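You operate a simulated robot arm through the tools that you are given. There is no shell and no other tool. Be economical: measure what you need, move in short steps, check, and stop when the job is done.

Carry out the task below with a simulated robot arm. There is one attempt and no reset: what you move stays moved.

TASK
Fit the red handwheel, close the valve and tighten both dripping wing screws.
Fine: the wheel goes on the square spindle, closes the valve and stays there; valve closed before the wing screws are touched; the hex nut and the spanners stay.
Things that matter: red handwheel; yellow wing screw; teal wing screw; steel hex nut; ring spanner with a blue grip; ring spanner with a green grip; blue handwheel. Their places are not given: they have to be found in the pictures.

It is judged by the outcome, as a careful person would: the job done as asked, and still so three seconds after it is handed in. It fails if anything else is knocked over, pushed out of place, dropped, spilled or broken.

THE ROBOT
A 6-joint arm with a two-finger parallel gripper, fixed in place. Base frame: the origin is at the foot of the arm, x ahead of it, y to its left, z up; the work surface is at about z = 860. Lengths are in mm, angles in rad, forces in N, time in s.
With the tool pointing down near the work surface it reaches from about 260 to 680 mm from the base axis. Its first joint turns from -1.152 to 1.152 rad. Payload 2.9 kg.
Tool frame: the origin (TCP) lies between the finger pads and is the grasp point; the fingertips stand 30 mm ahead of it; z points along the fingers, y is the line along which they close. The gripper opens to 110 mm. The fingers are 20 mm wide and 10 mm thick; the gripper's body (48 by 112 mm) begins 55 mm behind the TCP.
Orientation is that of the tool frame in the base frame, as a unit quaternion [w, x, y, z]. With the fingers straight down and closing along the base's y, the tool's x points along the base's -x, its y along +y and its z along -z.

THE INTERFACE
- The arm moves only by the tool step_arm. Its argument "increments" is one flat list of numbers, 6 for each row, row after row: the shift along the base's x, y, z in units of 100 mm (1.0 is 100 mm), then the turn, a rotation vector about the base's x, y, z in units of 90 degrees (1.0 is 90 degrees). In form: [dx, dy, dz, wx, wy, wz, dx, dy, dz, wx, wy, wz, ...]. A call has 1 to 10 rows; each row is the pose to reach, as a shift and turn from the pose commanded when the call began. "claw" is the gripper command, from -1 (fully open) to 1 (shut), values between in proportion, set as the call begins (left out, the last holds). A call with a number of a shift or a turn outside -1 to 1 is refused whole. A row lasts 0.2 s, in which the tool goes at most 50 mm and 0.15 rad; a call with a longer step from one row to the next is refused whole, and so is a gripper value outside its range. A pose out of reach is approached as far as the arm can. The call stops where the force on the tool passes 70 N (or 10 N more than at its start, if that is more) or the arm is blocked; 0.2 s more then pass. The fingers move at their own pace (about 108 mm/s each) and stop on an object; they squeeze with about 23 N. The grip force told is the motor's: it shows also when the fingers shut on nothing. Time passes only in rows, and 0.2 s behind the last, so rows that repeat a pose let the fingers close. It gives the time, the measured TCP pose, the force on the tool (base axes), the opening and the grip force at its end, in the units of the frame above (readings bear some noise).
- Cameras (640 x 400 px; columns grow to the right, rows downward): "scene" is fixed at [69.5, 417.9, 1428.6]; the picture's right is [-0.84, -0.54, 0.00], its down [-0.14, 0.22, -0.96] and it looks along [0.52, -0.81, -0.26] (base axes); focal length 338 px, centre (320, 200). "wrist" rides on the gripper at [-36, 0, -57] in the tool frame; the picture's right is [0.00, -1.00, 0.00], its down [0.97, 0.00, -0.24] and it looks along [0.24, 0.00, 0.97] (tool axes); focal length 218 px, centre (320, 200).
- snapshot(camera): a new picture of that camera. No time passes.
- probe_pixels(camera, pixels): for up to 12 pixels [column, row] of the newest picture of that camera ("zoom" is the newest enlarged one), the place [x, y, z] in the base frame of the surface seen there, good to about 3 mm, but the place of the scene camera against the robot may be out by one fixed shift of up to 18 mm in any direction. No time passes.
- close_up(camera, box): a new picture of the part [left, top, right, bottom] of that camera's present view, enlarged. No time passes.
- sign_off(): hands the job in; it is judged then, once.

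Work in short steps. Measure before you move; look again where a grasp or a placing could have gone wrong, and mend it. You have 80 turns and 38 pictures in all, the two below and enlarged ones among them. Open the gripper and draw the arm clear of the work before you hand the job in, unless the task says otherwise; then end with one line.

The tools are called after "Request:" as a command line: name --argument value ..., lists and objects as JSON in quotes. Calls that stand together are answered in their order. step_arm: Moves the arm, as the interface text tells. Its arguments: {"type":"object","properties":{"increments":{"type":"array","items":{"type":"number"}},"claw":{"type":"number"}},"required":["increments"]} The other tools are called the same way: snapshot (camera) takes a picture; probe_pixels (camera, pixels) gives the place of the surface under pixels of a picture; close_up (camera, box) takes an enlarged picture of a part of a camera's view; sign_off () hands the job in.

At the start:

```text
clock: 0.0
tool_pos: [366.8, -34.2, 1278.3]
ee_rot: [0.0, 0.0, 1.0, 0.0]
wrist_force: [0.0, 1.2, -0.6]
finger_gap: 109.8
gripper_force: 0.0
```

scene: 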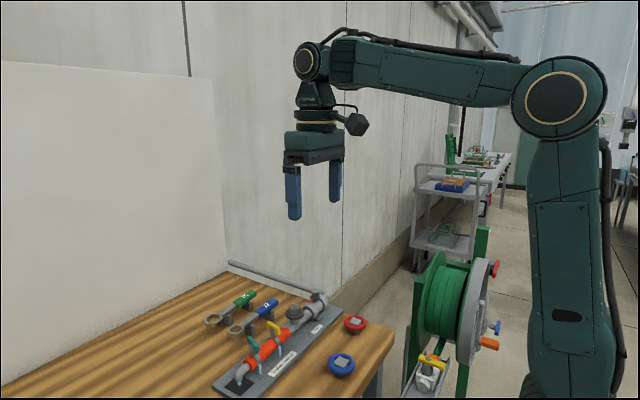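
wrist: 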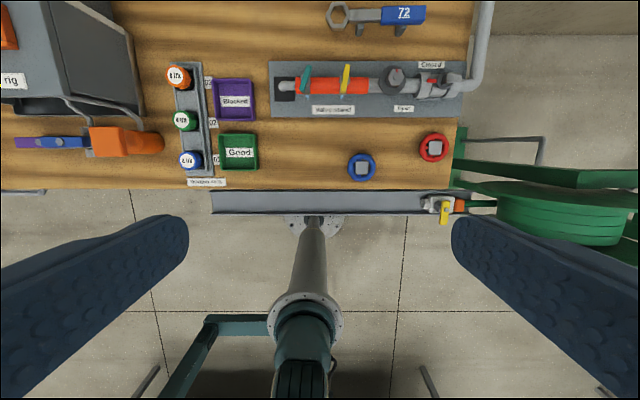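

The wrist picture shows the valve board at about (365,90), the red wheel at (434,147) and the blue wheel at (362,167). I'll enlarge both views.

Request:
close_up --camera "wrist" --box '[260, 50, 480, 190]'

Request:
close_up --camera "scene" --box '[190, 250, 390, 400]'

```text
2.86 times, centred on (370, 120) of wrist
```

zoom: 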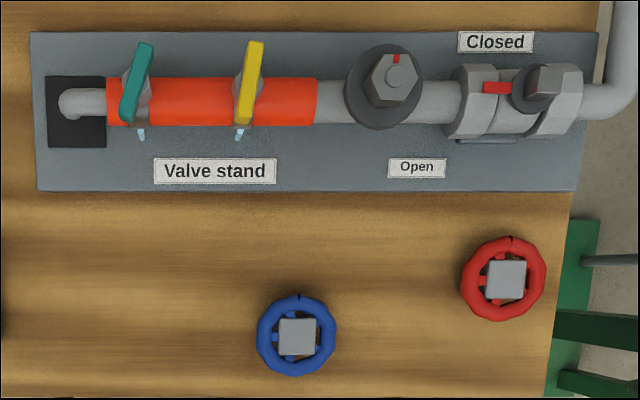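

```text
2.67 times, centred on (290, 325) of scene
```

zoom: 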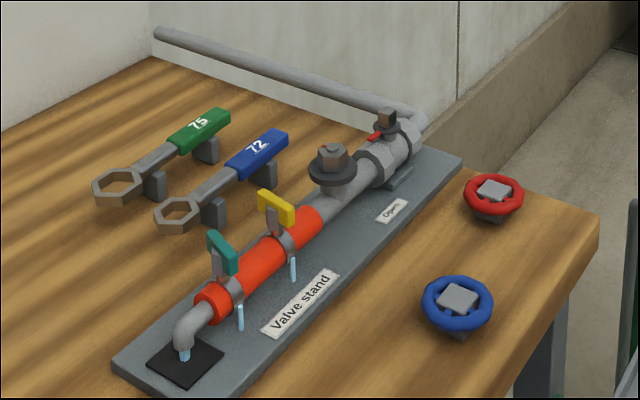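

The pointer lies along the pipe, with "Closed" and "Open" labels around it. I'll measure these points through the wrist camera.

Request:
probe_pixels --camera "wrist" --pixels '[[435.4, 148], [447.5, 148], [362, 168], [448.7, 78], [431.9, 80.8], [346, 72], [344, 89], [307, 72], [303, 88], [395.5, 78], [431, 65], [404, 109]]'

Request:
probe_pixels --camera "zoom" --pixels '[[494, 188], [494, 212], [386, 115], [376, 136], [276, 205], [222, 250], [335, 153], [388, 128], [510, 230], [272, 230], [216, 265], [320, 235]]'

```text
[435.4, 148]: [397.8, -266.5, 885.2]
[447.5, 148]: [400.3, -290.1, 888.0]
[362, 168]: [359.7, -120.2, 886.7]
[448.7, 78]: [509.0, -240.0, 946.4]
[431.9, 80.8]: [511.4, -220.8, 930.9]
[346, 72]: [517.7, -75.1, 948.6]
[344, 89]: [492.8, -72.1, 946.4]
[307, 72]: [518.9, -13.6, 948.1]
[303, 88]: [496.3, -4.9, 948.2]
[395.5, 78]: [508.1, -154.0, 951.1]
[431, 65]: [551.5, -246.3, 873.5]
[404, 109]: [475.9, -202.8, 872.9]
```

```text
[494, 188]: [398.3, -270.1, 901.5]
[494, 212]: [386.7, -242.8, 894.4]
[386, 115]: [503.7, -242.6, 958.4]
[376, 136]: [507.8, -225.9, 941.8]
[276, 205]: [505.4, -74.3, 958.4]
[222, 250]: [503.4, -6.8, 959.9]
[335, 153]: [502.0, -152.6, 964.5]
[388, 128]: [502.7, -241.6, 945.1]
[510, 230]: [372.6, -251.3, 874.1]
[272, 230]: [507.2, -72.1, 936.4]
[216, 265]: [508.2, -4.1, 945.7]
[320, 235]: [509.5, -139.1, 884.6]
```

Spindle is at about (508,-241), pointer toward +y (open), "Closed" toward +x, so a clockwise quarter turn. I move above the red wheel for a close look.

Request:
step_arm --increments '[0.09, -0.31, -0.28, 0, 0, 0, 0.18, -0.62, -0.57, 0, 0, 0, 0.27, -0.93, -0.85, 0, 0, 0, 0.27, -1.0, -1.0, 0, 0, 0]' --claw -1

Request:
step_arm --increments '[0.12, -0.35, -0.33, 0, 0, 0, 0.24, -0.7, -0.66, 0, 0, 0, 0.36, -1.0, -0.95, 0, 0, 0, 0.36, -1.0, -1.0, 0, 0, 0]'

Request:
snapshot --camera "wrist"

```text
clock: 1.0
tool_pos: [395.0, -134.5, 1177.7]
ee_rot: [0.0, -0.002, 1.0, 0.0]
wrist_force: [0.9, -1.0, 0.0]
finger_gap: 110.0
gripper_force: 0.1
```

```text
clock: 2.0
tool_pos: [432.1, -233.8, 1079.2]
ee_rot: [0.0, 0.0, 1.0, 0.001]
wrist_force: [0.0, 0.3, -0.2]
finger_gap: 109.9
gripper_force: 0.0
```

```text
33 pictures are left
```

wrist: 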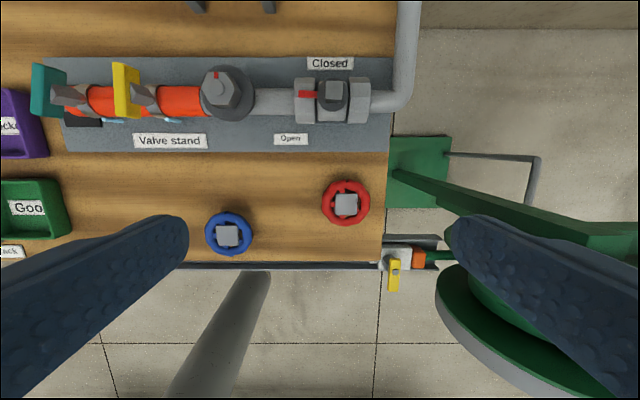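

Request:
close_up --camera "wrist" --box '[280, 50, 410, 131]'

Request:
probe_pixels --camera "zoom" --pixels '[[221, 170], [311, 163], [221, 250], [305, 240], [262, 205], [90, 218], [170, 212], [262, 280], [230, 60], [40, 430]]'

Request:
close_up --camera "wrist" --box '[310, 170, 384, 238]'

Request:
probe_pixels --camera "wrist" --pixels '[[347, 204], [325, 204], [367, 204], [346, 184], [346, 222], [337, 196], [357, 195], [338, 214], [357, 213], [376, 250]]'

```text
4.92 times, centred on (345, 90) of wrist
```

zoom: 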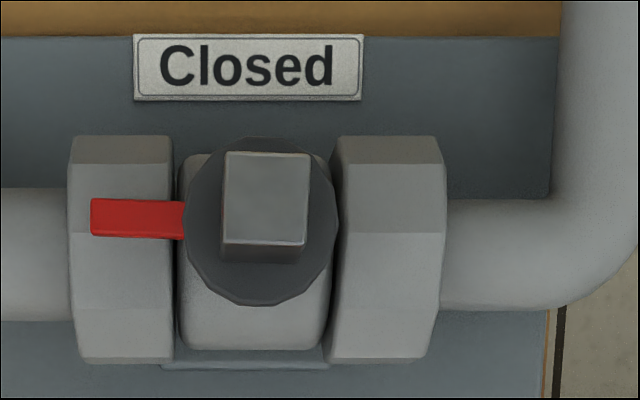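

```text
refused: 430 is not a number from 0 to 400
```

```text
5.88 times, centred on (347, 204) of wrist
```

zoom: 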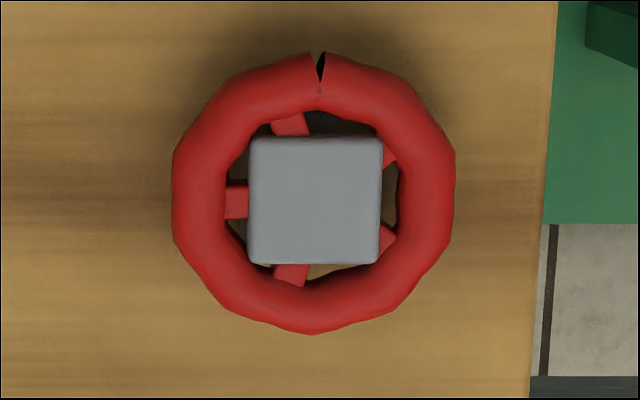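

```text
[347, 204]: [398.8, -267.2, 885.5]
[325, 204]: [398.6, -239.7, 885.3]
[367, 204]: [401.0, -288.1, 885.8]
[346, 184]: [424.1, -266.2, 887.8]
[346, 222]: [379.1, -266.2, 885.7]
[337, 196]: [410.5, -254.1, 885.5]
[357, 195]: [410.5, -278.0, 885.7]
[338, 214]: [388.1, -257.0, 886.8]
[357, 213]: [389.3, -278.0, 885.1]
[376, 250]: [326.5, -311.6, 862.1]
```

Wheel rim is Ø≈57 centred near (400,-266), top z≈886; the hub is square to the axes, as is the spindle. The pointer lies along +y, so I'll grip along x (tool turned +90°), then turn back −90° to close.

Request:
step_arm --increments '[-0.03, -0.03, -0.08, 0, 0, 0.09, -0.06, -0.06, -0.16, 0, 0, 0.18, -0.1, -0.1, -0.24, 0, 0, 0.27, -0.13, -0.13, -0.32, 0, 0, 0.36, -0.16, -0.16, -0.4, 0, 0, 0.45, -0.19, -0.19, -0.48, 0, 0, 0.54, -0.22, -0.22, -0.56, 0, 0, 0.63, -0.26, -0.26, -0.64, 0, 0, 0.72, -0.29, -0.29, -0.72, 0, 0, 0.81, -0.32, -0.32, -0.79, 0, 0, 0.9]' --claw -0.36

Request:
step_arm --increments '[0, 0, 0, 0, 0, 0.05, 0, 0, 0, 0, 0, 0.1, 0, 0, 0, 0, 0, 0.1]'

Request:
snapshot --camera "wrist"

```text
clock: 4.2
tool_pos: [398.5, -266.1, 999.2]
ee_rot: [0.0, -0.65, 0.76, 0.0]
wrist_force: [-0.2, -0.2, 0.4]
finger_gap: 74.6
gripper_force: 0.0
```

```text
clock: 5.0
tool_pos: [397.8, -265.6, 1000.0]
ee_rot: [0.0, 0.708, -0.706, 0.001]
wrist_force: [-0.3, -0.1, 0.2]
finger_gap: 74.8
gripper_force: 0.1
```

```text
30 pictures are left
```

wrist: 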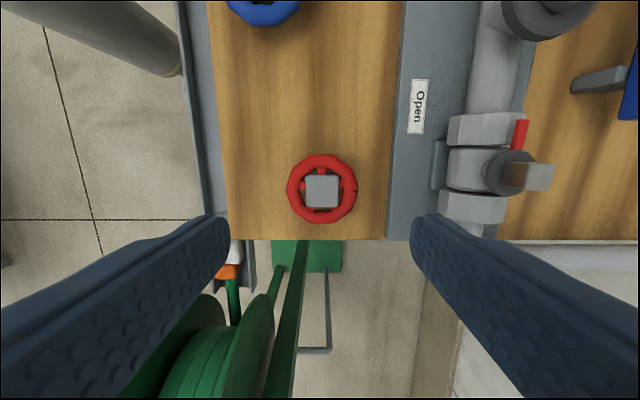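

Wheel centred at (322,188) in the rotated view. Measure the rim and hub for the grasp centre.

Request:
probe_pixels --camera "wrist" --pixels '[[292, 188], [351, 188], [322, 158], [322, 217], [322, 192], [310, 192], [336, 192], [322, 180], [322, 204], [322, 210], [540, 177], [520, 140]]'

Request:
close_up --camera "wrist" --box '[270, 145, 374, 231]'

```text
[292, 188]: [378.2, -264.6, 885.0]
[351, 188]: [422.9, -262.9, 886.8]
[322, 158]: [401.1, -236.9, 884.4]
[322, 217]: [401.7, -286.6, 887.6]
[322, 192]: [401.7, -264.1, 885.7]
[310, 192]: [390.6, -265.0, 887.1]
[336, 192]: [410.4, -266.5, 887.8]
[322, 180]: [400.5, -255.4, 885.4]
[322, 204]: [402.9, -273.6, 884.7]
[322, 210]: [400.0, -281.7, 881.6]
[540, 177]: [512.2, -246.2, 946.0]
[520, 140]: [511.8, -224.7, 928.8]
```

```text
4.65 times, centred on (322, 188) of wrist
```

zoom: 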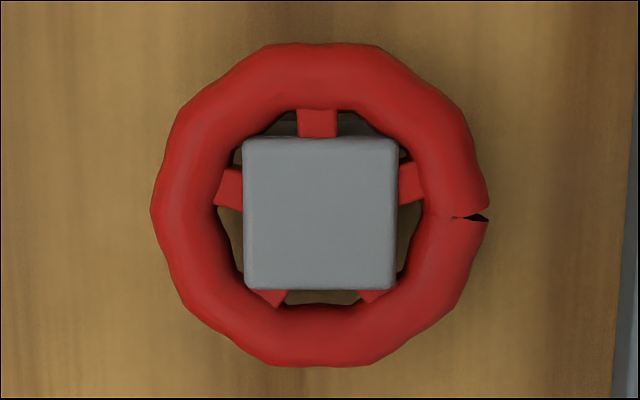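

Wheel centre ≈ (399.6,-264.5), board edge x≈455. I narrow the gripper to about 69 mm and descend to TCP z≈894, leaving the tips about 4 mm above the table.

Request:
step_arm --increments '[0.018, 0.015, -0.2, 0, 0, 0, 0.018, 0.015, -0.4, 0, 0, 0, 0.018, 0.015, -0.6, 0, 0, 0, 0.018, 0.015, -0.8, 0, 0, 0, 0.018, 0.015, -0.95, 0, 0, 0, 0.018, 0.015, -1.0, 0, 0, 0]' --claw -0.25

Request:
step_arm --increments '[0, 0, -0.03, 0, 0, 0, 0, 0, -0.055, 0, 0, 0]'

Request:
step_arm --increments '[0, 0, 0, 0, 0, 0, 0, 0, 0, 0, 0, 0, 0, 0, 0, 0, 0, 0]' --claw 1

Request:
snapshot --camera "wrist"

Request:
close_up --camera "scene" --box '[270, 260, 420, 360]'

```text
clock: 6.4
tool_pos: [399.1, -264.2, 899.0]
ee_rot: [0.0, -0.707, 0.708, 0.0]
wrist_force: [0.3, -0.7, -0.3]
finger_gap: 68.7
gripper_force: 0.1
```

```text
clock: 7.0
tool_pos: [398.9, -265.1, 893.9]
ee_rot: [0.0, 0.707, -0.707, 0.0]
wrist_force: [0.1, -0.4, 0.5]
finger_gap: 68.8
gripper_force: 0.0
```

```text
clock: 7.8
tool_pos: [400.8, -264.5, 894.5]
ee_rot: [0.0, -0.707, 0.707, -0.001]
wrist_force: [-0.3, 0.1, 0.3]
finger_gap: 57.6
gripper_force: 23.1
```

```text
28 pictures are left
```

wrist: 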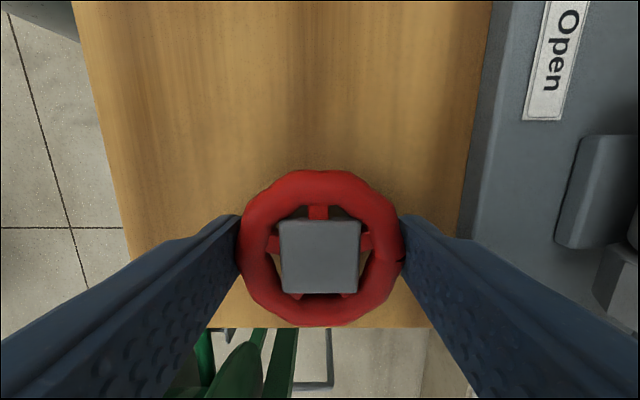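

```text
4.00 times, centred on (345, 310) of scene
```

zoom: 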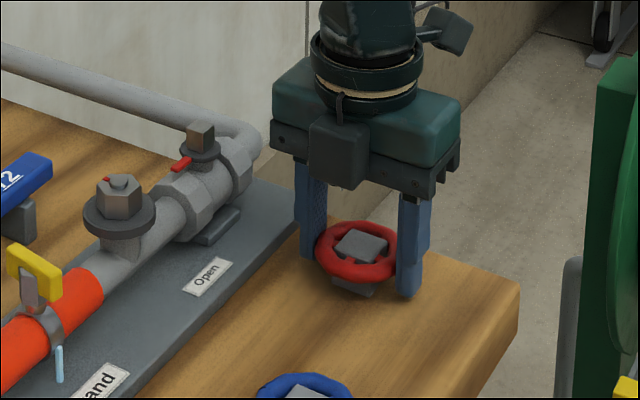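

Wheel gripped at 57.6 mm, hub centre about 1 mm toward +y of the TCP. I lift, then go beside the spindle to measure it from close by.

Request:
step_arm --increments '[0, 0, 0.15, 0, 0, 0, 0, 0, 0.4, 0, 0, 0, 0, 0, 0.7, 0, 0, 0, 0, 0, 1.0, 0, 0, 0]'

Request:
step_arm --increments '[0.2, -0.09, 0.06, 0, 0, 0, 0.45, -0.18, 0.06, 0, 0, 0, 0.7, -0.27, 0.06, 0, 0, 0, 0.9, -0.35, 0.06, 0, 0, 0, 1.0, -0.35, 0.06, 0, 0, 0]'

Request:
step_arm --increments '[0.104, 0, 0, 0, 0, 0, 0.104, 0, 0, 0, 0, 0]'

Request:
snapshot --camera "wrist"

```text
clock: 8.8
tool_pos: [399.8, -263.7, 995.3]
ee_rot: [0.0, 0.708, -0.707, -0.001]
wrist_force: [0.2, -0.2, 0.1]
finger_gap: 57.4
gripper_force: 23.0
```

```text
clock: 10.0
tool_pos: [500.6, -298.4, 1000.4]
ee_rot: [-0.001, 0.707, -0.707, 0.001]
wrist_force: [0.3, 0.5, -1.1]
finger_gap: 57.6
gripper_force: 23.1
```

```text
clock: 10.6
tool_pos: [509.7, -298.6, 999.6]
ee_rot: [0.0, -0.707, 0.707, -0.001]
wrist_force: [-0.4, 0.4, -0.7]
finger_gap: 57.5
gripper_force: 23.1
```

```text
26 pictures are left
```

wrist: 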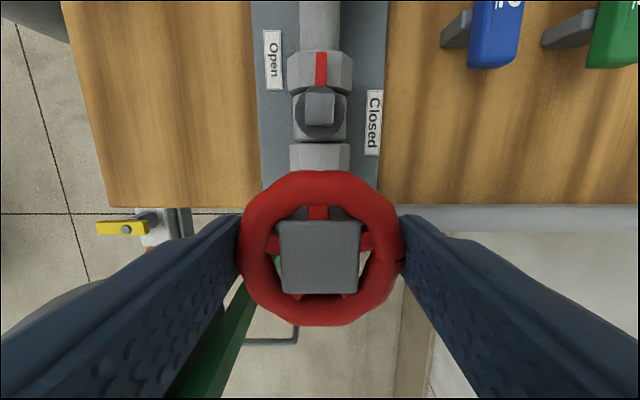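

Request:
close_up --camera "wrist" --box '[270, 40, 370, 160]'

Request:
probe_pixels --camera "wrist" --pixels '[[320, 108], [310, 100], [332, 100], [310, 116], [331, 116], [320, 128], [320, 70], [320, 56], [320, 155], [300, 70]]'

```text
3.33 times, centred on (320, 100) of wrist
```

zoom: 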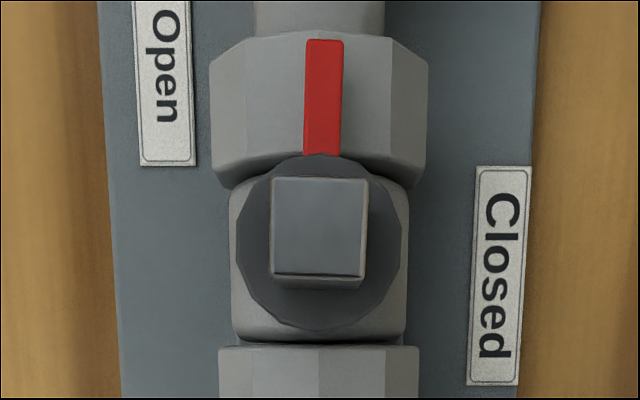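

```text
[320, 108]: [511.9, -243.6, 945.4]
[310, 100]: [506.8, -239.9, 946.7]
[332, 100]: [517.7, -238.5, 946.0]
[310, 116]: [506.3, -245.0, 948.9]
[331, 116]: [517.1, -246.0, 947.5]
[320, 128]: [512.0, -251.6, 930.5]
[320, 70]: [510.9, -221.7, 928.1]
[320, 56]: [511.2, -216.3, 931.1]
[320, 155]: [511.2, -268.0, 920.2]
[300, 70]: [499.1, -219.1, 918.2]
```

Spindle top centre is at (319.7,107.8) in column-line with the hub (320,256), so x matches; computed spindle y≈-246. I move over it with hub bottom about 5 mm above the spindle top and check in the scene view.

Request:
step_arm --increments '[0, 0.2, 0, 0, 0, 0, 0, 0.4, 0, 0, 0, 0, 0, 0.531, 0, 0, 0, 0, 0, 0.531, -0.13, 0, 0, 0, 0, 0.531, -0.13, 0, 0, 0]'

Request:
close_up --camera "scene" --box '[280, 250, 360, 310]'

```text
clock: 11.8
tool_pos: [509.2, -246.1, 986.8]
ee_rot: [0.0, 0.707, -0.707, -0.001]
wrist_force: [0.6, 0.6, -0.1]
finger_gap: 57.6
gripper_force: 23.2
```

```text
6.67 times, centred on (320, 280) of scene
```

zoom: 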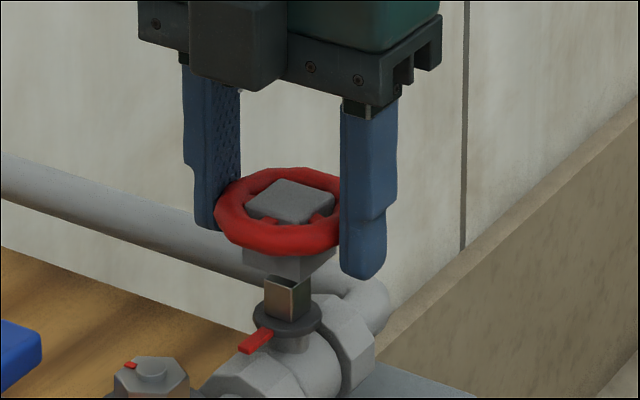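

Hub (≈289) and spindle (≈288) line up in the scene view. Descend slowly, watching force.

Request:
step_arm --increments '[0, 0, -0.03, 0, 0, 0, 0, 0, -0.06, 0, 0, 0, 0, 0, -0.09, 0, 0, 0, 0, 0, -0.12, 0, 0, 0]'

```text
clock: 12.8
tool_pos: [510.6, -245.5, 975.2]
ee_rot: [0.0, 0.708, -0.706, 0.001]
wrist_force: [-0.4, 1.2, 1.2]
finger_gap: 57.6
gripper_force: 22.7
```

Hub bottom is about 5 mm below the spindle top with no force, so it has entered. Continue to the seat.

Request:
step_arm --increments '[0, 0, -0.03, 0, 0, 0, 0, 0, -0.06, 0, 0, 0, 0, 0, -0.09, 0, 0, 0, 0, 0, -0.11, 0, 0, 0]'

Request:
close_up --camera "scene" --box '[280, 250, 360, 310]'

Request:
snapshot --camera "wrist"

```text
clock: 13.8
tool_pos: [509.5, -245.6, 964.6]
ee_rot: [0.0, 0.707, -0.707, 0.0]
wrist_force: [-1.7, 2.0, 5.2]
finger_gap: 57.7
gripper_force: 22.9
```

```text
6.67 times, centred on (320, 280) of scene
```

zoom: 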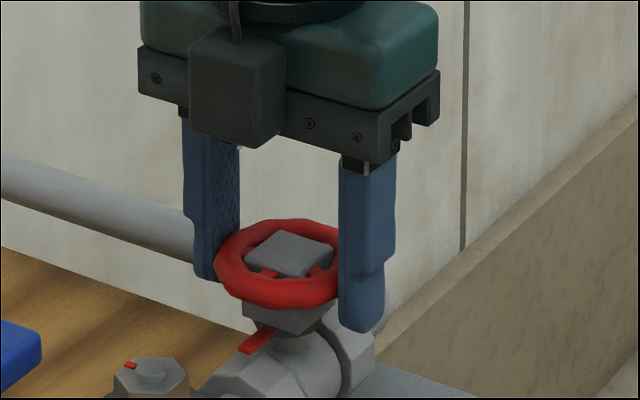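

```text
22 pictures are left
```

wrist: 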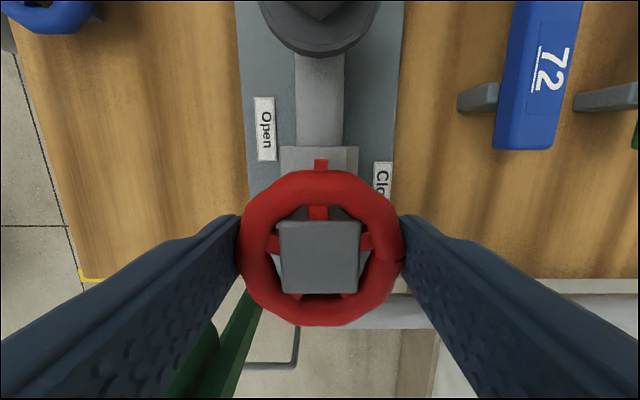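

Seated to within a millimetre or so (5 N). Now turn clockwise in small steps, pressing 1 mm further.

Request:
step_arm --increments '[0, 0, -0.01, 0, 0, 0, 0, 0, -0.01, 0, 0, -0.06, 0, 0, -0.01, 0, 0, -0.12, 0, 0, -0.01, 0, 0, -0.18, 0, 0, -0.01, 0, 0, -0.24]'

Request:
snapshot --camera "wrist"

```text
clock: 15.0
tool_pos: [510.2, -246.3, 964.4]
ee_rot: [0.0, -0.561, 0.828, -0.001]
wrist_force: [-5.2, 1.6, 17.8]
finger_gap: 57.7
gripper_force: 23.4
```

```text
21 pictures are left
```

wrist: 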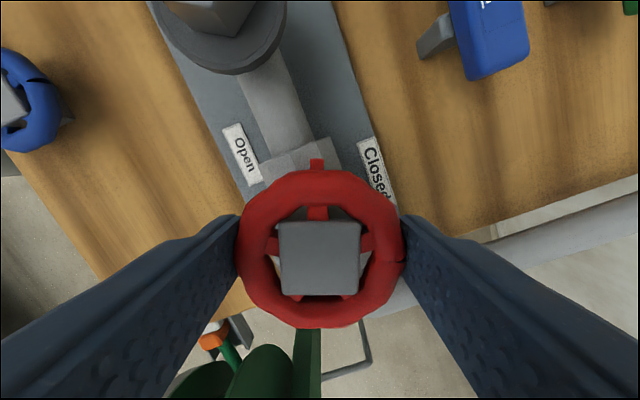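

The pointer turns with the wheel (red tab still at (317,163) ahead of the hub). Continue to −90° total.

Request:
step_arm --increments '[0, 0, 0.006, 0, 0, -0.085, 0, 0, 0.006, 0, 0, -0.17, 0, 0, 0.006, 0, 0, -0.255, 0, 0, 0.006, 0, 0, -0.34, 0, 0, 0.006, 0, 0, -0.425, 0, 0, 0.006, 0, 0, -0.51, 0, 0, 0.006, 0, 0, -0.595, 0, 0, 0.006, 0, 0, -0.68, 0, 0, 0.006, 0, 0, -0.76, 0, 0, 0.006, 0, 0, -0.76]'

Request:
snapshot --camera "wrist"

```text
clock: 17.2
tool_pos: [510.6, -244.8, 963.8]
ee_rot: [-0.001, 0.0, 1.0, 0.0]
wrist_force: [-0.4, 3.5, 1.5]
finger_gap: 57.6
gripper_force: 23.3
```

```text
20 pictures are left
```

wrist: 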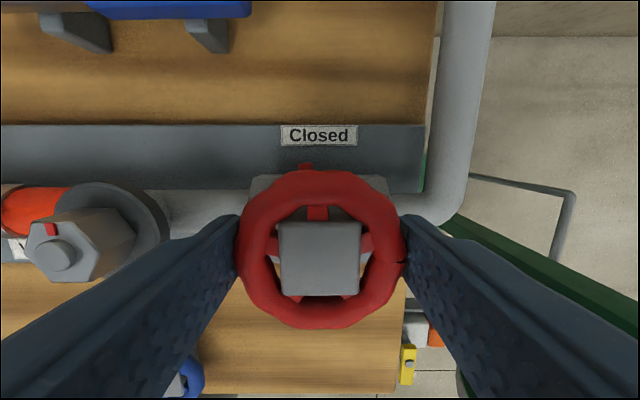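

The pointer now shows at (306,167), lagging about 10° left of the hub line, probably play in the socket. I turn further in small steps and see where it stops.

Request:
step_arm --increments '[0, 0, 0, 0, 0, -0.04, 0, 0, 0, 0, 0, -0.08, 0, 0, 0, 0, 0, -0.12, 0, 0, 0, 0, 0, -0.12]'

Request:
close_up --camera "wrist" --box '[220, 110, 420, 340]'

```text
clock: 18.2
tool_pos: [511.4, -245.6, 963.8]
ee_rot: [0.0, 0.094, 0.996, -0.001]
wrist_force: [0.2, 8.5, -1.8]
finger_gap: 57.5
gripper_force: 23.4
```

```text
1.74 times, centred on (320, 225) of wrist
```

zoom: 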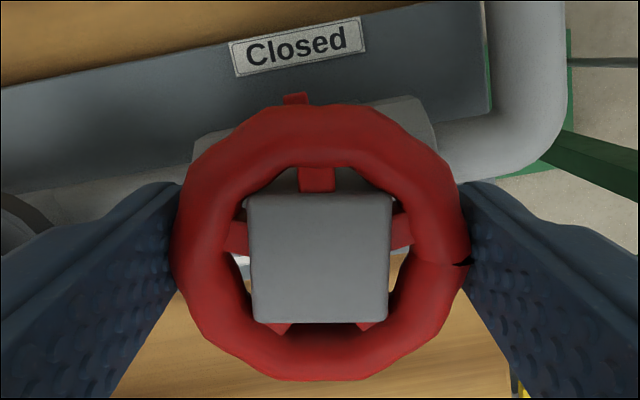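

The pointer now looks roughly square to the board. I open slightly, lift straight off and check.

Request:
step_arm --increments '[0, 0, 0, 0, 0, 0, 0, 0, 0, 0, 0, 0]' --claw -0.25

Request:
step_arm --increments '[0, 0, 0.2, 0, 0, 0, 0, 0, 0.5, 0, 0, 0, -0.2, 0, 0.9, 0, 0, 0.06, -0.35, 0, 0.9, 0, 0, 0.12]'

Request:
close_up --camera "wrist" --box '[240, 60, 400, 180]'

```text
clock: 18.8
tool_pos: [511.9, -245.8, 964.6]
ee_rot: [0.001, 0.094, 0.996, 0.0]
wrist_force: [0.3, 0.1, -0.2]
finger_gap: 69.0
gripper_force: 0.1
```

```text
clock: 19.8
tool_pos: [475.1, -246.3, 1053.8]
ee_rot: [0.0, 0.0, 1.0, 0.0]
wrist_force: [-0.3, 0.5, -0.5]
finger_gap: 68.9
gripper_force: 0.0
```

```text
3.33 times, centred on (320, 120) of wrist
```

zoom: 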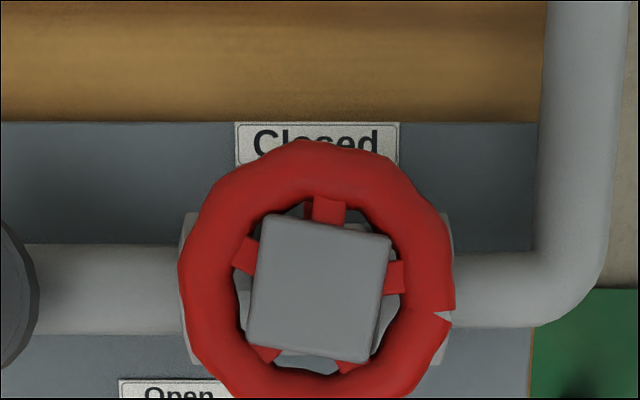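

The hub sits about 9° past, and the pointer is hidden. I check with the scene camera.

Request:
close_up --camera "scene" --box '[290, 265, 350, 310]'

Request:
step_arm --increments '[0.3, 0, 0.1, 0, 0, 0, 0.6, 0, 0.2, 0, 0, 0, 0.9, 0, 0.2, 0, 0, 0]'

Request:
snapshot --camera "wrist"

```text
8.89 times, centred on (320, 288) of scene
```

zoom: 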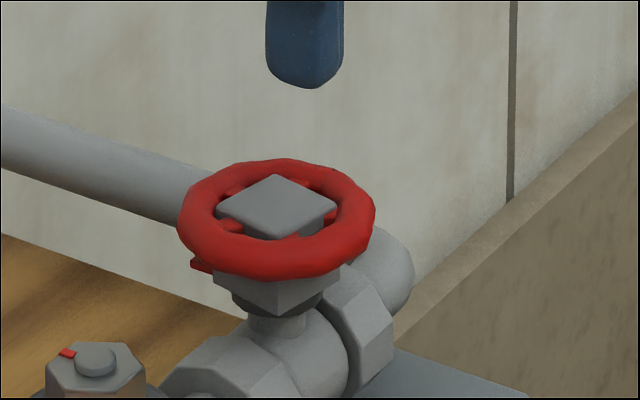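

```text
clock: 20.6
tool_pos: [565.6, -244.9, 1074.6]
ee_rot: [0.0, 0.0, 1.0, 0.0]
wrist_force: [0.1, 0.0, 0.4]
finger_gap: 68.8
gripper_force: 0.1
```

```text
16 pictures are left
```

wrist: 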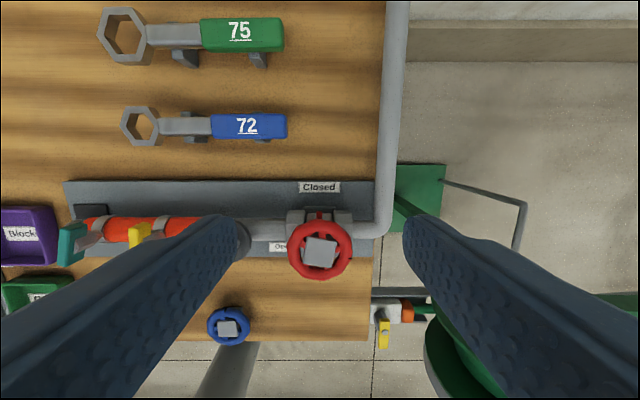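

Request:
close_up --camera "wrist" --box '[270, 170, 370, 290]'

Request:
probe_pixels --camera "wrist" --pixels '[[320, 216], [320, 252], [310, 216], [330, 216]]'

```text
3.33 times, centred on (320, 230) of wrist
```

zoom: 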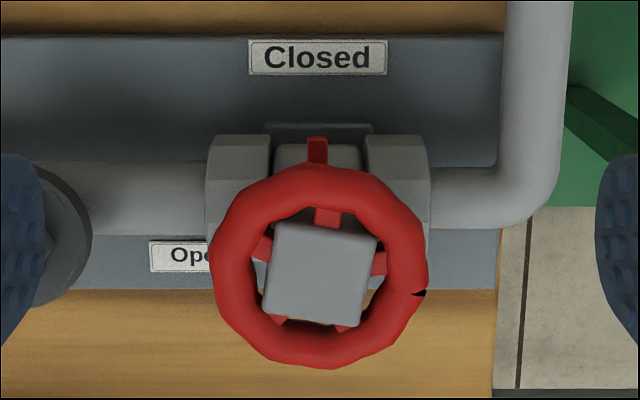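

```text
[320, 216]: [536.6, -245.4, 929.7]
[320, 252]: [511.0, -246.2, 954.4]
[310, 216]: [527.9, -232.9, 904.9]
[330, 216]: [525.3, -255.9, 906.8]
```

The pointer at (319,215) points straight to "Closed" (+x). Valve is closed. Now I go over to look at the wing screws.

Request:
step_arm --increments '[-0.2, 0.35, 0, 0, 0, 0, -0.4, 0.7, 0, 0, 0, 0, -0.5, 1.0, 0, 0, 0, 0]'

Request:
step_arm --increments '[-0.15, 0.35, 0, 0, 0, 0, -0.3, 0.7, 0, 0, 0, 0, -0.35, 1.0, -0.1, 0, 0, 0, -0.35, 1.0, -0.2, 0, 0, 0]'

Request:
snapshot --camera "wrist"

Request:
close_up --camera "scene" --box '[225, 310, 315, 375]'

```text
clock: 21.4
tool_pos: [516.4, -145.4, 1074.3]
ee_rot: [0.0, 0.0, 1.0, 0.0]
wrist_force: [-0.2, 0.0, 0.3]
finger_gap: 68.6
gripper_force: 0.0
```

```text
clock: 22.4
tool_pos: [480.7, -46.5, 1053.6]
ee_rot: [0.0, 0.0, 1.0, 0.0]
wrist_force: [1.5, -0.5, -0.1]
finger_gap: 68.6
gripper_force: 0.0
```

```text
14 pictures are left
```

wrist: 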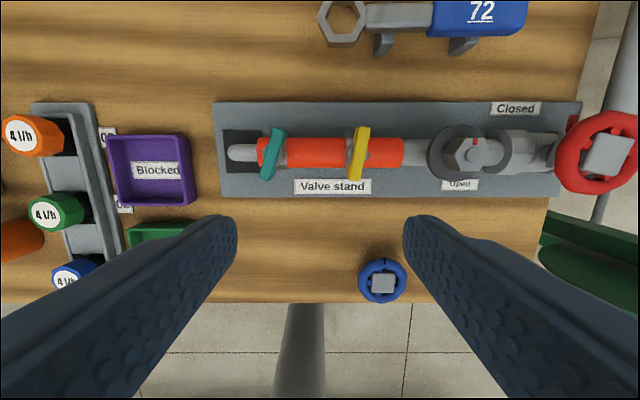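

```text
6.15 times, centred on (270, 342) of scene
```

zoom: 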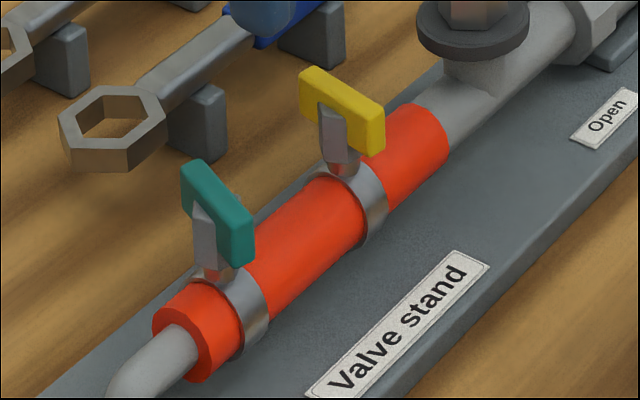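

Drips have stopped. Enlarge the wings to measure their axis, angle and height.

Request:
close_up --camera "wrist" --box '[240, 110, 400, 200]'

Request:
probe_pixels --camera "wrist" --pixels '[[363, 131], [358, 152], [354, 174], [370, 153], [279, 133], [273, 152], [267, 174], [285, 153], [345, 153], [473, 153]]'

```text
4.00 times, centred on (320, 155) of wrist
```

zoom: 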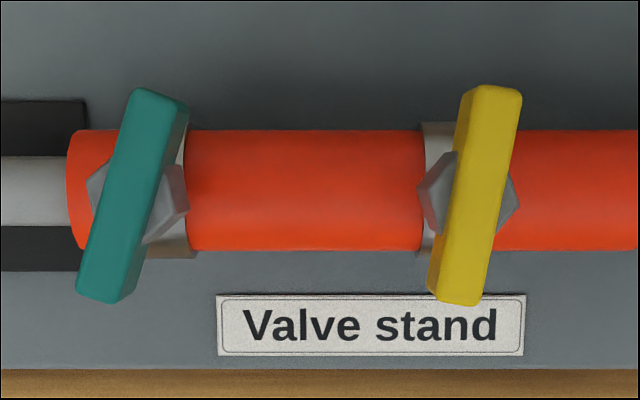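

```text
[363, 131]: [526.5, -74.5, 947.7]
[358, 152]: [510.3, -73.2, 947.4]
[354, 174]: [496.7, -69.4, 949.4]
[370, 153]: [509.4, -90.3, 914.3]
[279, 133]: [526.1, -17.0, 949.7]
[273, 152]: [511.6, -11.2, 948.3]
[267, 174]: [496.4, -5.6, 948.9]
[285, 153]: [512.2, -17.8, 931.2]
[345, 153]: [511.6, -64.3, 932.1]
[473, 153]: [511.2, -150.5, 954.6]
```

Both wings sit about 12–13° clockwise of the x axis, top z≈948, centres ≈ (510,-75) yellow and (510,-12) teal. I line up above yellow with 32 mm opening.

Request:
step_arm --increments '[0.1, -0.1, -0.1, 0, 0, -0.07, 0.2, -0.2, -0.3, 0, 0, -0.133, 0.302, -0.285, -0.5, 0, 0, -0.133, 0.302, -0.285, -0.54, 0, 0, -0.133]' --claw 0.4

Request:
snapshot --camera "wrist"

```text
clock: 23.4
tool_pos: [510.7, -74.1, 1000.7]
ee_rot: [0.001, 0.104, 0.995, 0.0]
wrist_force: [0.4, 0.1, 0.1]
finger_gap: 33.1
gripper_force: 0.0
```

```text
11 pictures are left
```

wrist: 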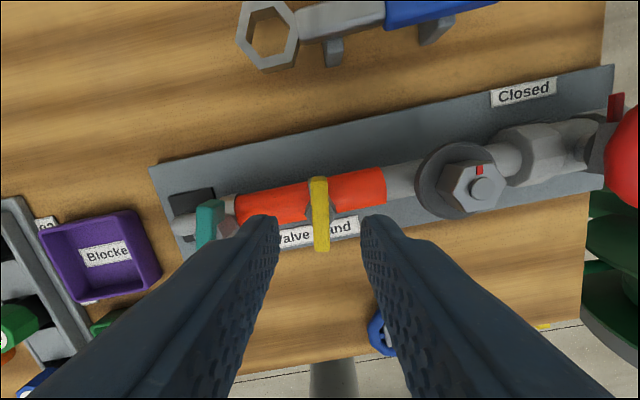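

The yellow wing is centred at (320,214) and parallel to the fingers. Descend to TCP z≈968 and close.

Request:
step_arm --increments '[0, 0, -0.12, 0, 0, 0, 0, 0, -0.24, 0, 0, 0, 0, 0, -0.33, 0, 0, 0, 0, 0, -0.33, 0, 0, 0]'

Request:
step_arm --increments '[0, 0, 0, 0, 0, 0, 0, 0, 0, 0, 0, 0, 0, 0, 0, 0, 0, 0]' --claw 1

Request:
step_arm --increments '[0, 0, 0, 0, 0, -0.07, 0, 0, 0, 0, 0, -0.14, 0, 0, 0, 0, 0, -0.21, 0, 0, 0, 0, 0, -0.28]'

Request:
snapshot --camera "wrist"

```text
clock: 24.4
tool_pos: [510.0, -74.6, 967.6]
ee_rot: [0.0, 0.103, 0.995, 0.0]
wrist_force: [0.7, -0.1, -0.4]
finger_gap: 33.0
gripper_force: 0.1
```

```text
clock: 25.2
tool_pos: [510.1, -74.9, 967.1]
ee_rot: [0.0, 0.105, 0.995, 0.001]
wrist_force: [-1.5, -5.5, -2.7]
finger_gap: 17.9
gripper_force: 44.7
```

```text
clock: 26.2
tool_pos: [509.5, -73.3, 967.9]
ee_rot: [0.0, 0.32, 0.947, 0.001]
wrist_force: [-7.2, -7.8, 6.5]
finger_gap: 18.0
gripper_force: 44.9
```

```text
10 pictures are left
```

wrist: 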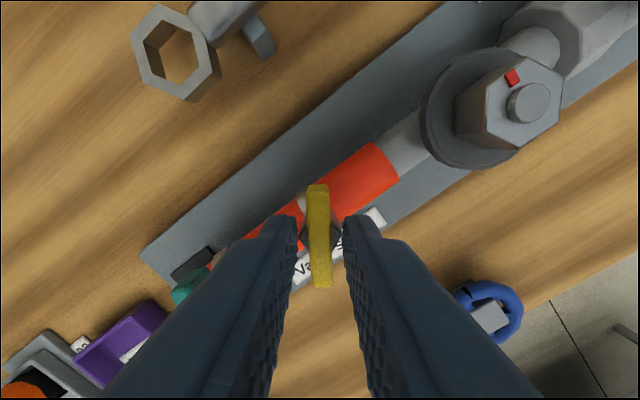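

Gap reads 18 mm (the tips hold the grey shank), and the wing turned with the tool, now about 37° off x. Continue clockwise.

Request:
step_arm --increments '[0, 0, 0, 0, 0, -0.08, 0, 0, 0, 0, 0, -0.16, 0, 0, 0, 0, 0, -0.24, 0, 0, 0, 0, 0, -0.32, 0, 0, 0, 0, 0, -0.4, 0, 0, 0, 0, 0, -0.48, 0, 0, 0, 0, 0, -0.56]'

Request:
snapshot --camera "wrist"

```text
clock: 27.8
tool_pos: [509.1, -75.1, 967.4]
ee_rot: [0.0, 0.694, 0.72, 0.0]
wrist_force: [-14.9, -11.4, 13.1]
finger_gap: 17.9
gripper_force: 44.9
```

```text
9 pictures are left
```

wrist: 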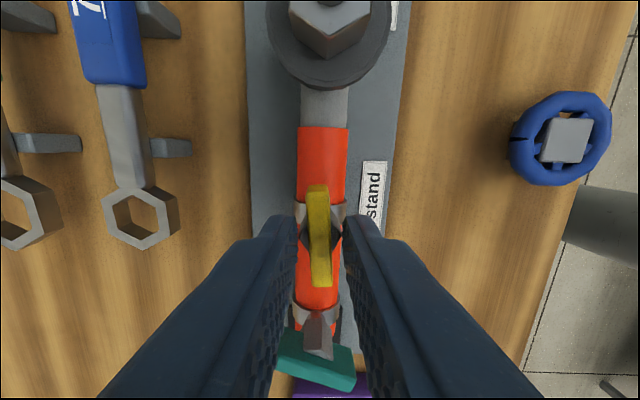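

The wing is now along the pipe with only about 3° lag. Turn a further ~25° and see if it meets a stop.

Request:
step_arm --increments '[0, 0, 0, 0, 0, -0.07, 0, 0, 0, 0, 0, -0.14, 0, 0, 0, 0, 0, -0.21, 0, 0, 0, 0, 0, -0.28]'

Request:
snapshot --camera "wrist"

```text
clock: 28.8
tool_pos: [509.6, -74.2, 967.2]
ee_rot: [-0.001, 0.833, 0.554, 0.0]
wrist_force: [-11.4, -3.2, 9.2]
finger_gap: 17.7
gripper_force: 44.8
```

```text
8 pictures are left
```

wrist: 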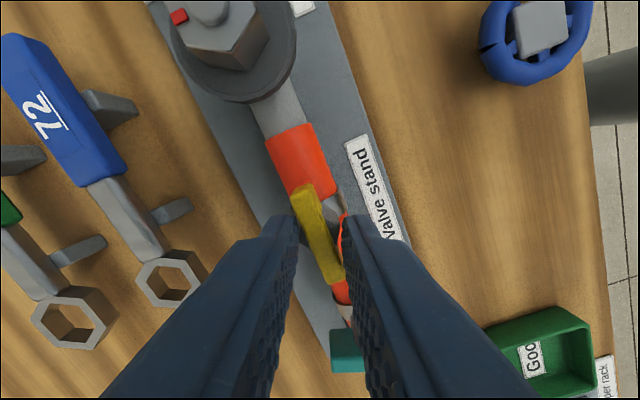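

The yellow wing stayed along the pipe while the tool turned past it, so it is against its stop: tight. Release, lift, turn back and go above teal.

Request:
step_arm --increments '[0, 0, 0, 0, 0, 0, 0, 0, 0, 0, 0, 0]' --claw 0.4

Request:
step_arm --increments '[0, 0, 0.15, 0, 0, 0, 0, 0, 0.4, 0, 0, 0, 0, 0.1, 0.5, 0, 0, 0.09, 0, 0.2, 0.5, 0, 0, 0.18, 0, 0.3, 0.5, 0, 0, 0.27, 0, 0.4, 0.5, 0, 0, 0.36, 0, 0.5, 0.5, 0, 0, 0.45, 0, 0.63, 0.5, 0, 0, 0.54, 0, 0.63, 0.5, 0, 0, 0.63, 0, 0.63, 0.5, 0, 0, 0.72]'

Request:
step_arm --increments '[0, 0, 0, 0, 0, 0.09, 0, 0, 0, 0, 0, 0.18, 0, 0, -0.1, 0, 0, 0.27, 0, 0, -0.17, 0, 0, 0.36, 0, 0, -0.17, 0, 0, 0.39, 0, 0, -0.17, 0, 0, 0.39]'

Request:
snapshot --camera "wrist"

```text
clock: 29.4
tool_pos: [510.4, -74.6, 967.0]
ee_rot: [0.001, 0.833, 0.553, 0.0]
wrist_force: [-0.5, 0.2, 0.5]
finger_gap: 32.8
gripper_force: 0.1
```

```text
clock: 31.6
tool_pos: [510.8, -10.6, 1017.1]
ee_rot: [0.0, 0.405, 0.914, 0.0]
wrist_force: [0.8, 0.7, -0.3]
finger_gap: 32.6
gripper_force: 0.1
```

```text
clock: 33.0
tool_pos: [510.6, -11.2, 999.2]
ee_rot: [0.0, 0.112, 0.994, 0.0]
wrist_force: [0.0, -0.7, 0.2]
finger_gap: 32.9
gripper_force: 0.0
```

```text
7 pictures are left
```

wrist: 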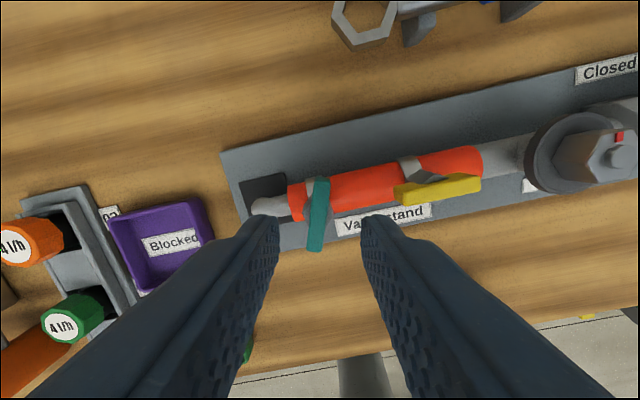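

Teal at (318,215), about 5° further clockwise than the tool; I correct by −0.05 and 1 mm in y, descend and grip.

Request:
step_arm --increments '[0, 0.008, -0.12, 0, 0, -0.055, 0, 0.008, -0.24, 0, 0, -0.055, 0, 0.008, -0.32, 0, 0, -0.055, 0, 0.008, -0.32, 0, 0, -0.055]'

Request:
step_arm --increments '[0, 0, 0, 0, 0, 0, 0, 0, 0, 0, 0, 0, 0, 0, 0, 0, 0, 0]' --claw 1

Request:
step_arm --increments '[0, 0, 0, 0, 0, -0.08, 0, 0, 0, 0, 0, -0.16, 0, 0, 0, 0, 0, -0.24, 0, 0, 0, 0, 0, -0.32, 0, 0, 0, 0, 0, -0.4, 0, 0, 0, 0, 0, -0.48, 0, 0, 0, 0, 0, -0.56, 0, 0, 0, 0, 0, -0.64, 0, 0, 0, 0, 0, -0.72, 0, 0, 0, 0, 0, -0.78]'

Request:
snapshot --camera "wrist"

```text
clock: 34.0
tool_pos: [510.7, -10.1, 967.3]
ee_rot: [0.001, 0.155, 0.988, 0.0]
wrist_force: [-0.5, -0.4, 0.2]
finger_gap: 33.0
gripper_force: 0.0
```

```text
clock: 34.8
tool_pos: [511.4, -10.0, 967.2]
ee_rot: [0.0, 0.154, 0.988, 0.001]
wrist_force: [2.2, 5.5, -3.3]
finger_gap: 18.0
gripper_force: 44.5
```

```text
clock: 37.0
tool_pos: [509.6, -11.7, 967.2]
ee_rot: [-0.001, 0.696, 0.718, -0.001]
wrist_force: [-0.6, -5.0, -5.0]
finger_gap: 17.7
gripper_force: 45.1
```

```text
6 pictures are left
```

wrist: 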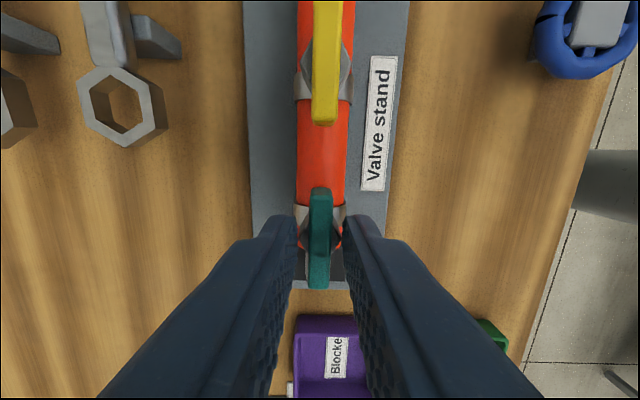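

Teal is along the pipe now; turn another ~22° to be sure it reaches its stop.

Request:
step_arm --increments '[0, 0, 0, 0, 0, -0.07, 0, 0, 0, 0, 0, -0.14, 0, 0, 0, 0, 0, -0.21, 0, 0, 0, 0, 0, -0.25]'

Request:
snapshot --camera "wrist"

```text
clock: 38.0
tool_pos: [510.4, -10.3, 968.2]
ee_rot: [0.0, 0.822, 0.57, -0.001]
wrist_force: [-6.4, 0.0, -2.2]
finger_gap: 17.3
gripper_force: 44.6
```

```text
5 pictures are left
```

wrist: 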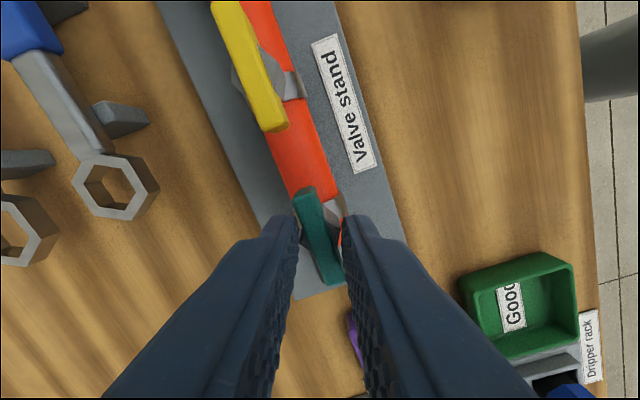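

Teal also stayed at its stop along the pipe. Release, lift clear and verify everything.

Request:
step_arm --increments '[0, 0, 0, 0, 0, 0, 0, 0, 0, 0, 0, 0]' --claw 0.4

Request:
step_arm --increments '[0, 0, 0.2, 0, 0, 0, 0, 0, 0.5, 0, 0, 0, -0.1, -0.1, 0.9, 0, 0, 0.09, -0.2, -0.2, 1.0, 0, 0, 0.18, -0.3, -0.3, 1.0, 0, 0, 0.27, -0.4, -0.4, 1.0, 0, 0, 0.36, -0.5, -0.5, 1.0, 0, 0, 0.45, -0.6, -0.6, 1.0, 0, 0, 0.54, -0.7, -0.7, 1.0, 0, 0, 0.63, -0.8, -0.8, 1.0, 0, 0, 0.72]'

Request:
step_arm --increments '[0, 0, 0.2, 0, 0, 0.09, 0, 0, 0.4, 0, 0, 0.18, 0, 0, 0.7, 0, 0, 0.27, 0, 0, 1.0, 0, 0, 0.36, 0, 0, 1.0, 0, 0, 0.39]' --claw -1

Request:
close_up --camera "scene" --box '[190, 250, 390, 400]'

Request:
snapshot --camera "wrist"

```text
clock: 38.6
tool_pos: [510.0, -9.5, 967.8]
ee_rot: [0.0, 0.822, 0.57, 0.0]
wrist_force: [-1.0, -0.3, 0.5]
finger_gap: 33.1
gripper_force: 0.1
```

```text
clock: 40.8
tool_pos: [430.3, -90.5, 1069.3]
ee_rot: [0.001, 0.387, 0.922, -0.001]
wrist_force: [-0.3, -0.5, 0.2]
finger_gap: 32.9
gripper_force: 0.1
```

```text
clock: 42.0
tool_pos: [429.2, -90.1, 1169.3]
ee_rot: [0.0, 0.091, 0.996, 0.0]
wrist_force: [0.9, 0.0, 0.3]
finger_gap: 109.9
gripper_force: 0.1
```

```text
2.67 times, centred on (290, 325) of scene
```

zoom: 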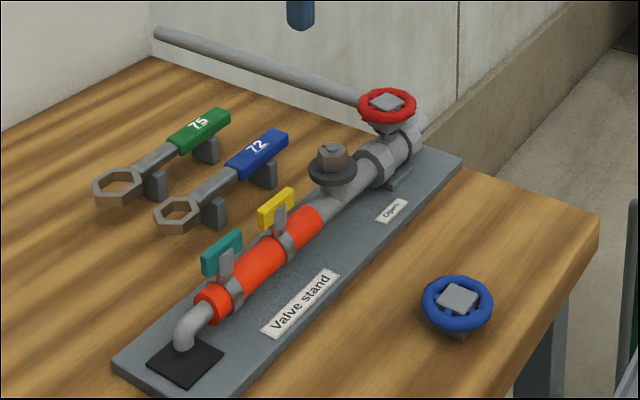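

```text
3 pictures are left
```

wrist: 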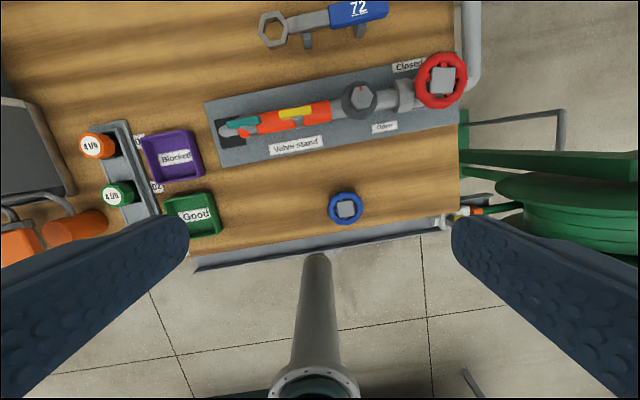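

The pictures show the red wheel on the spindle, no drips, both wings along the pipe, and the nut, spanners and blue wheel where they were. The gripper is open and clear, so I hand in.

Request:
sign_off

```text
The job is handed in.
```

The red handwheel is on the spindle with the valve closed, both wing screws are turned clockwise to their stops with no drips showing, and the hex nut, spanners and blue handwheel were left where they were.
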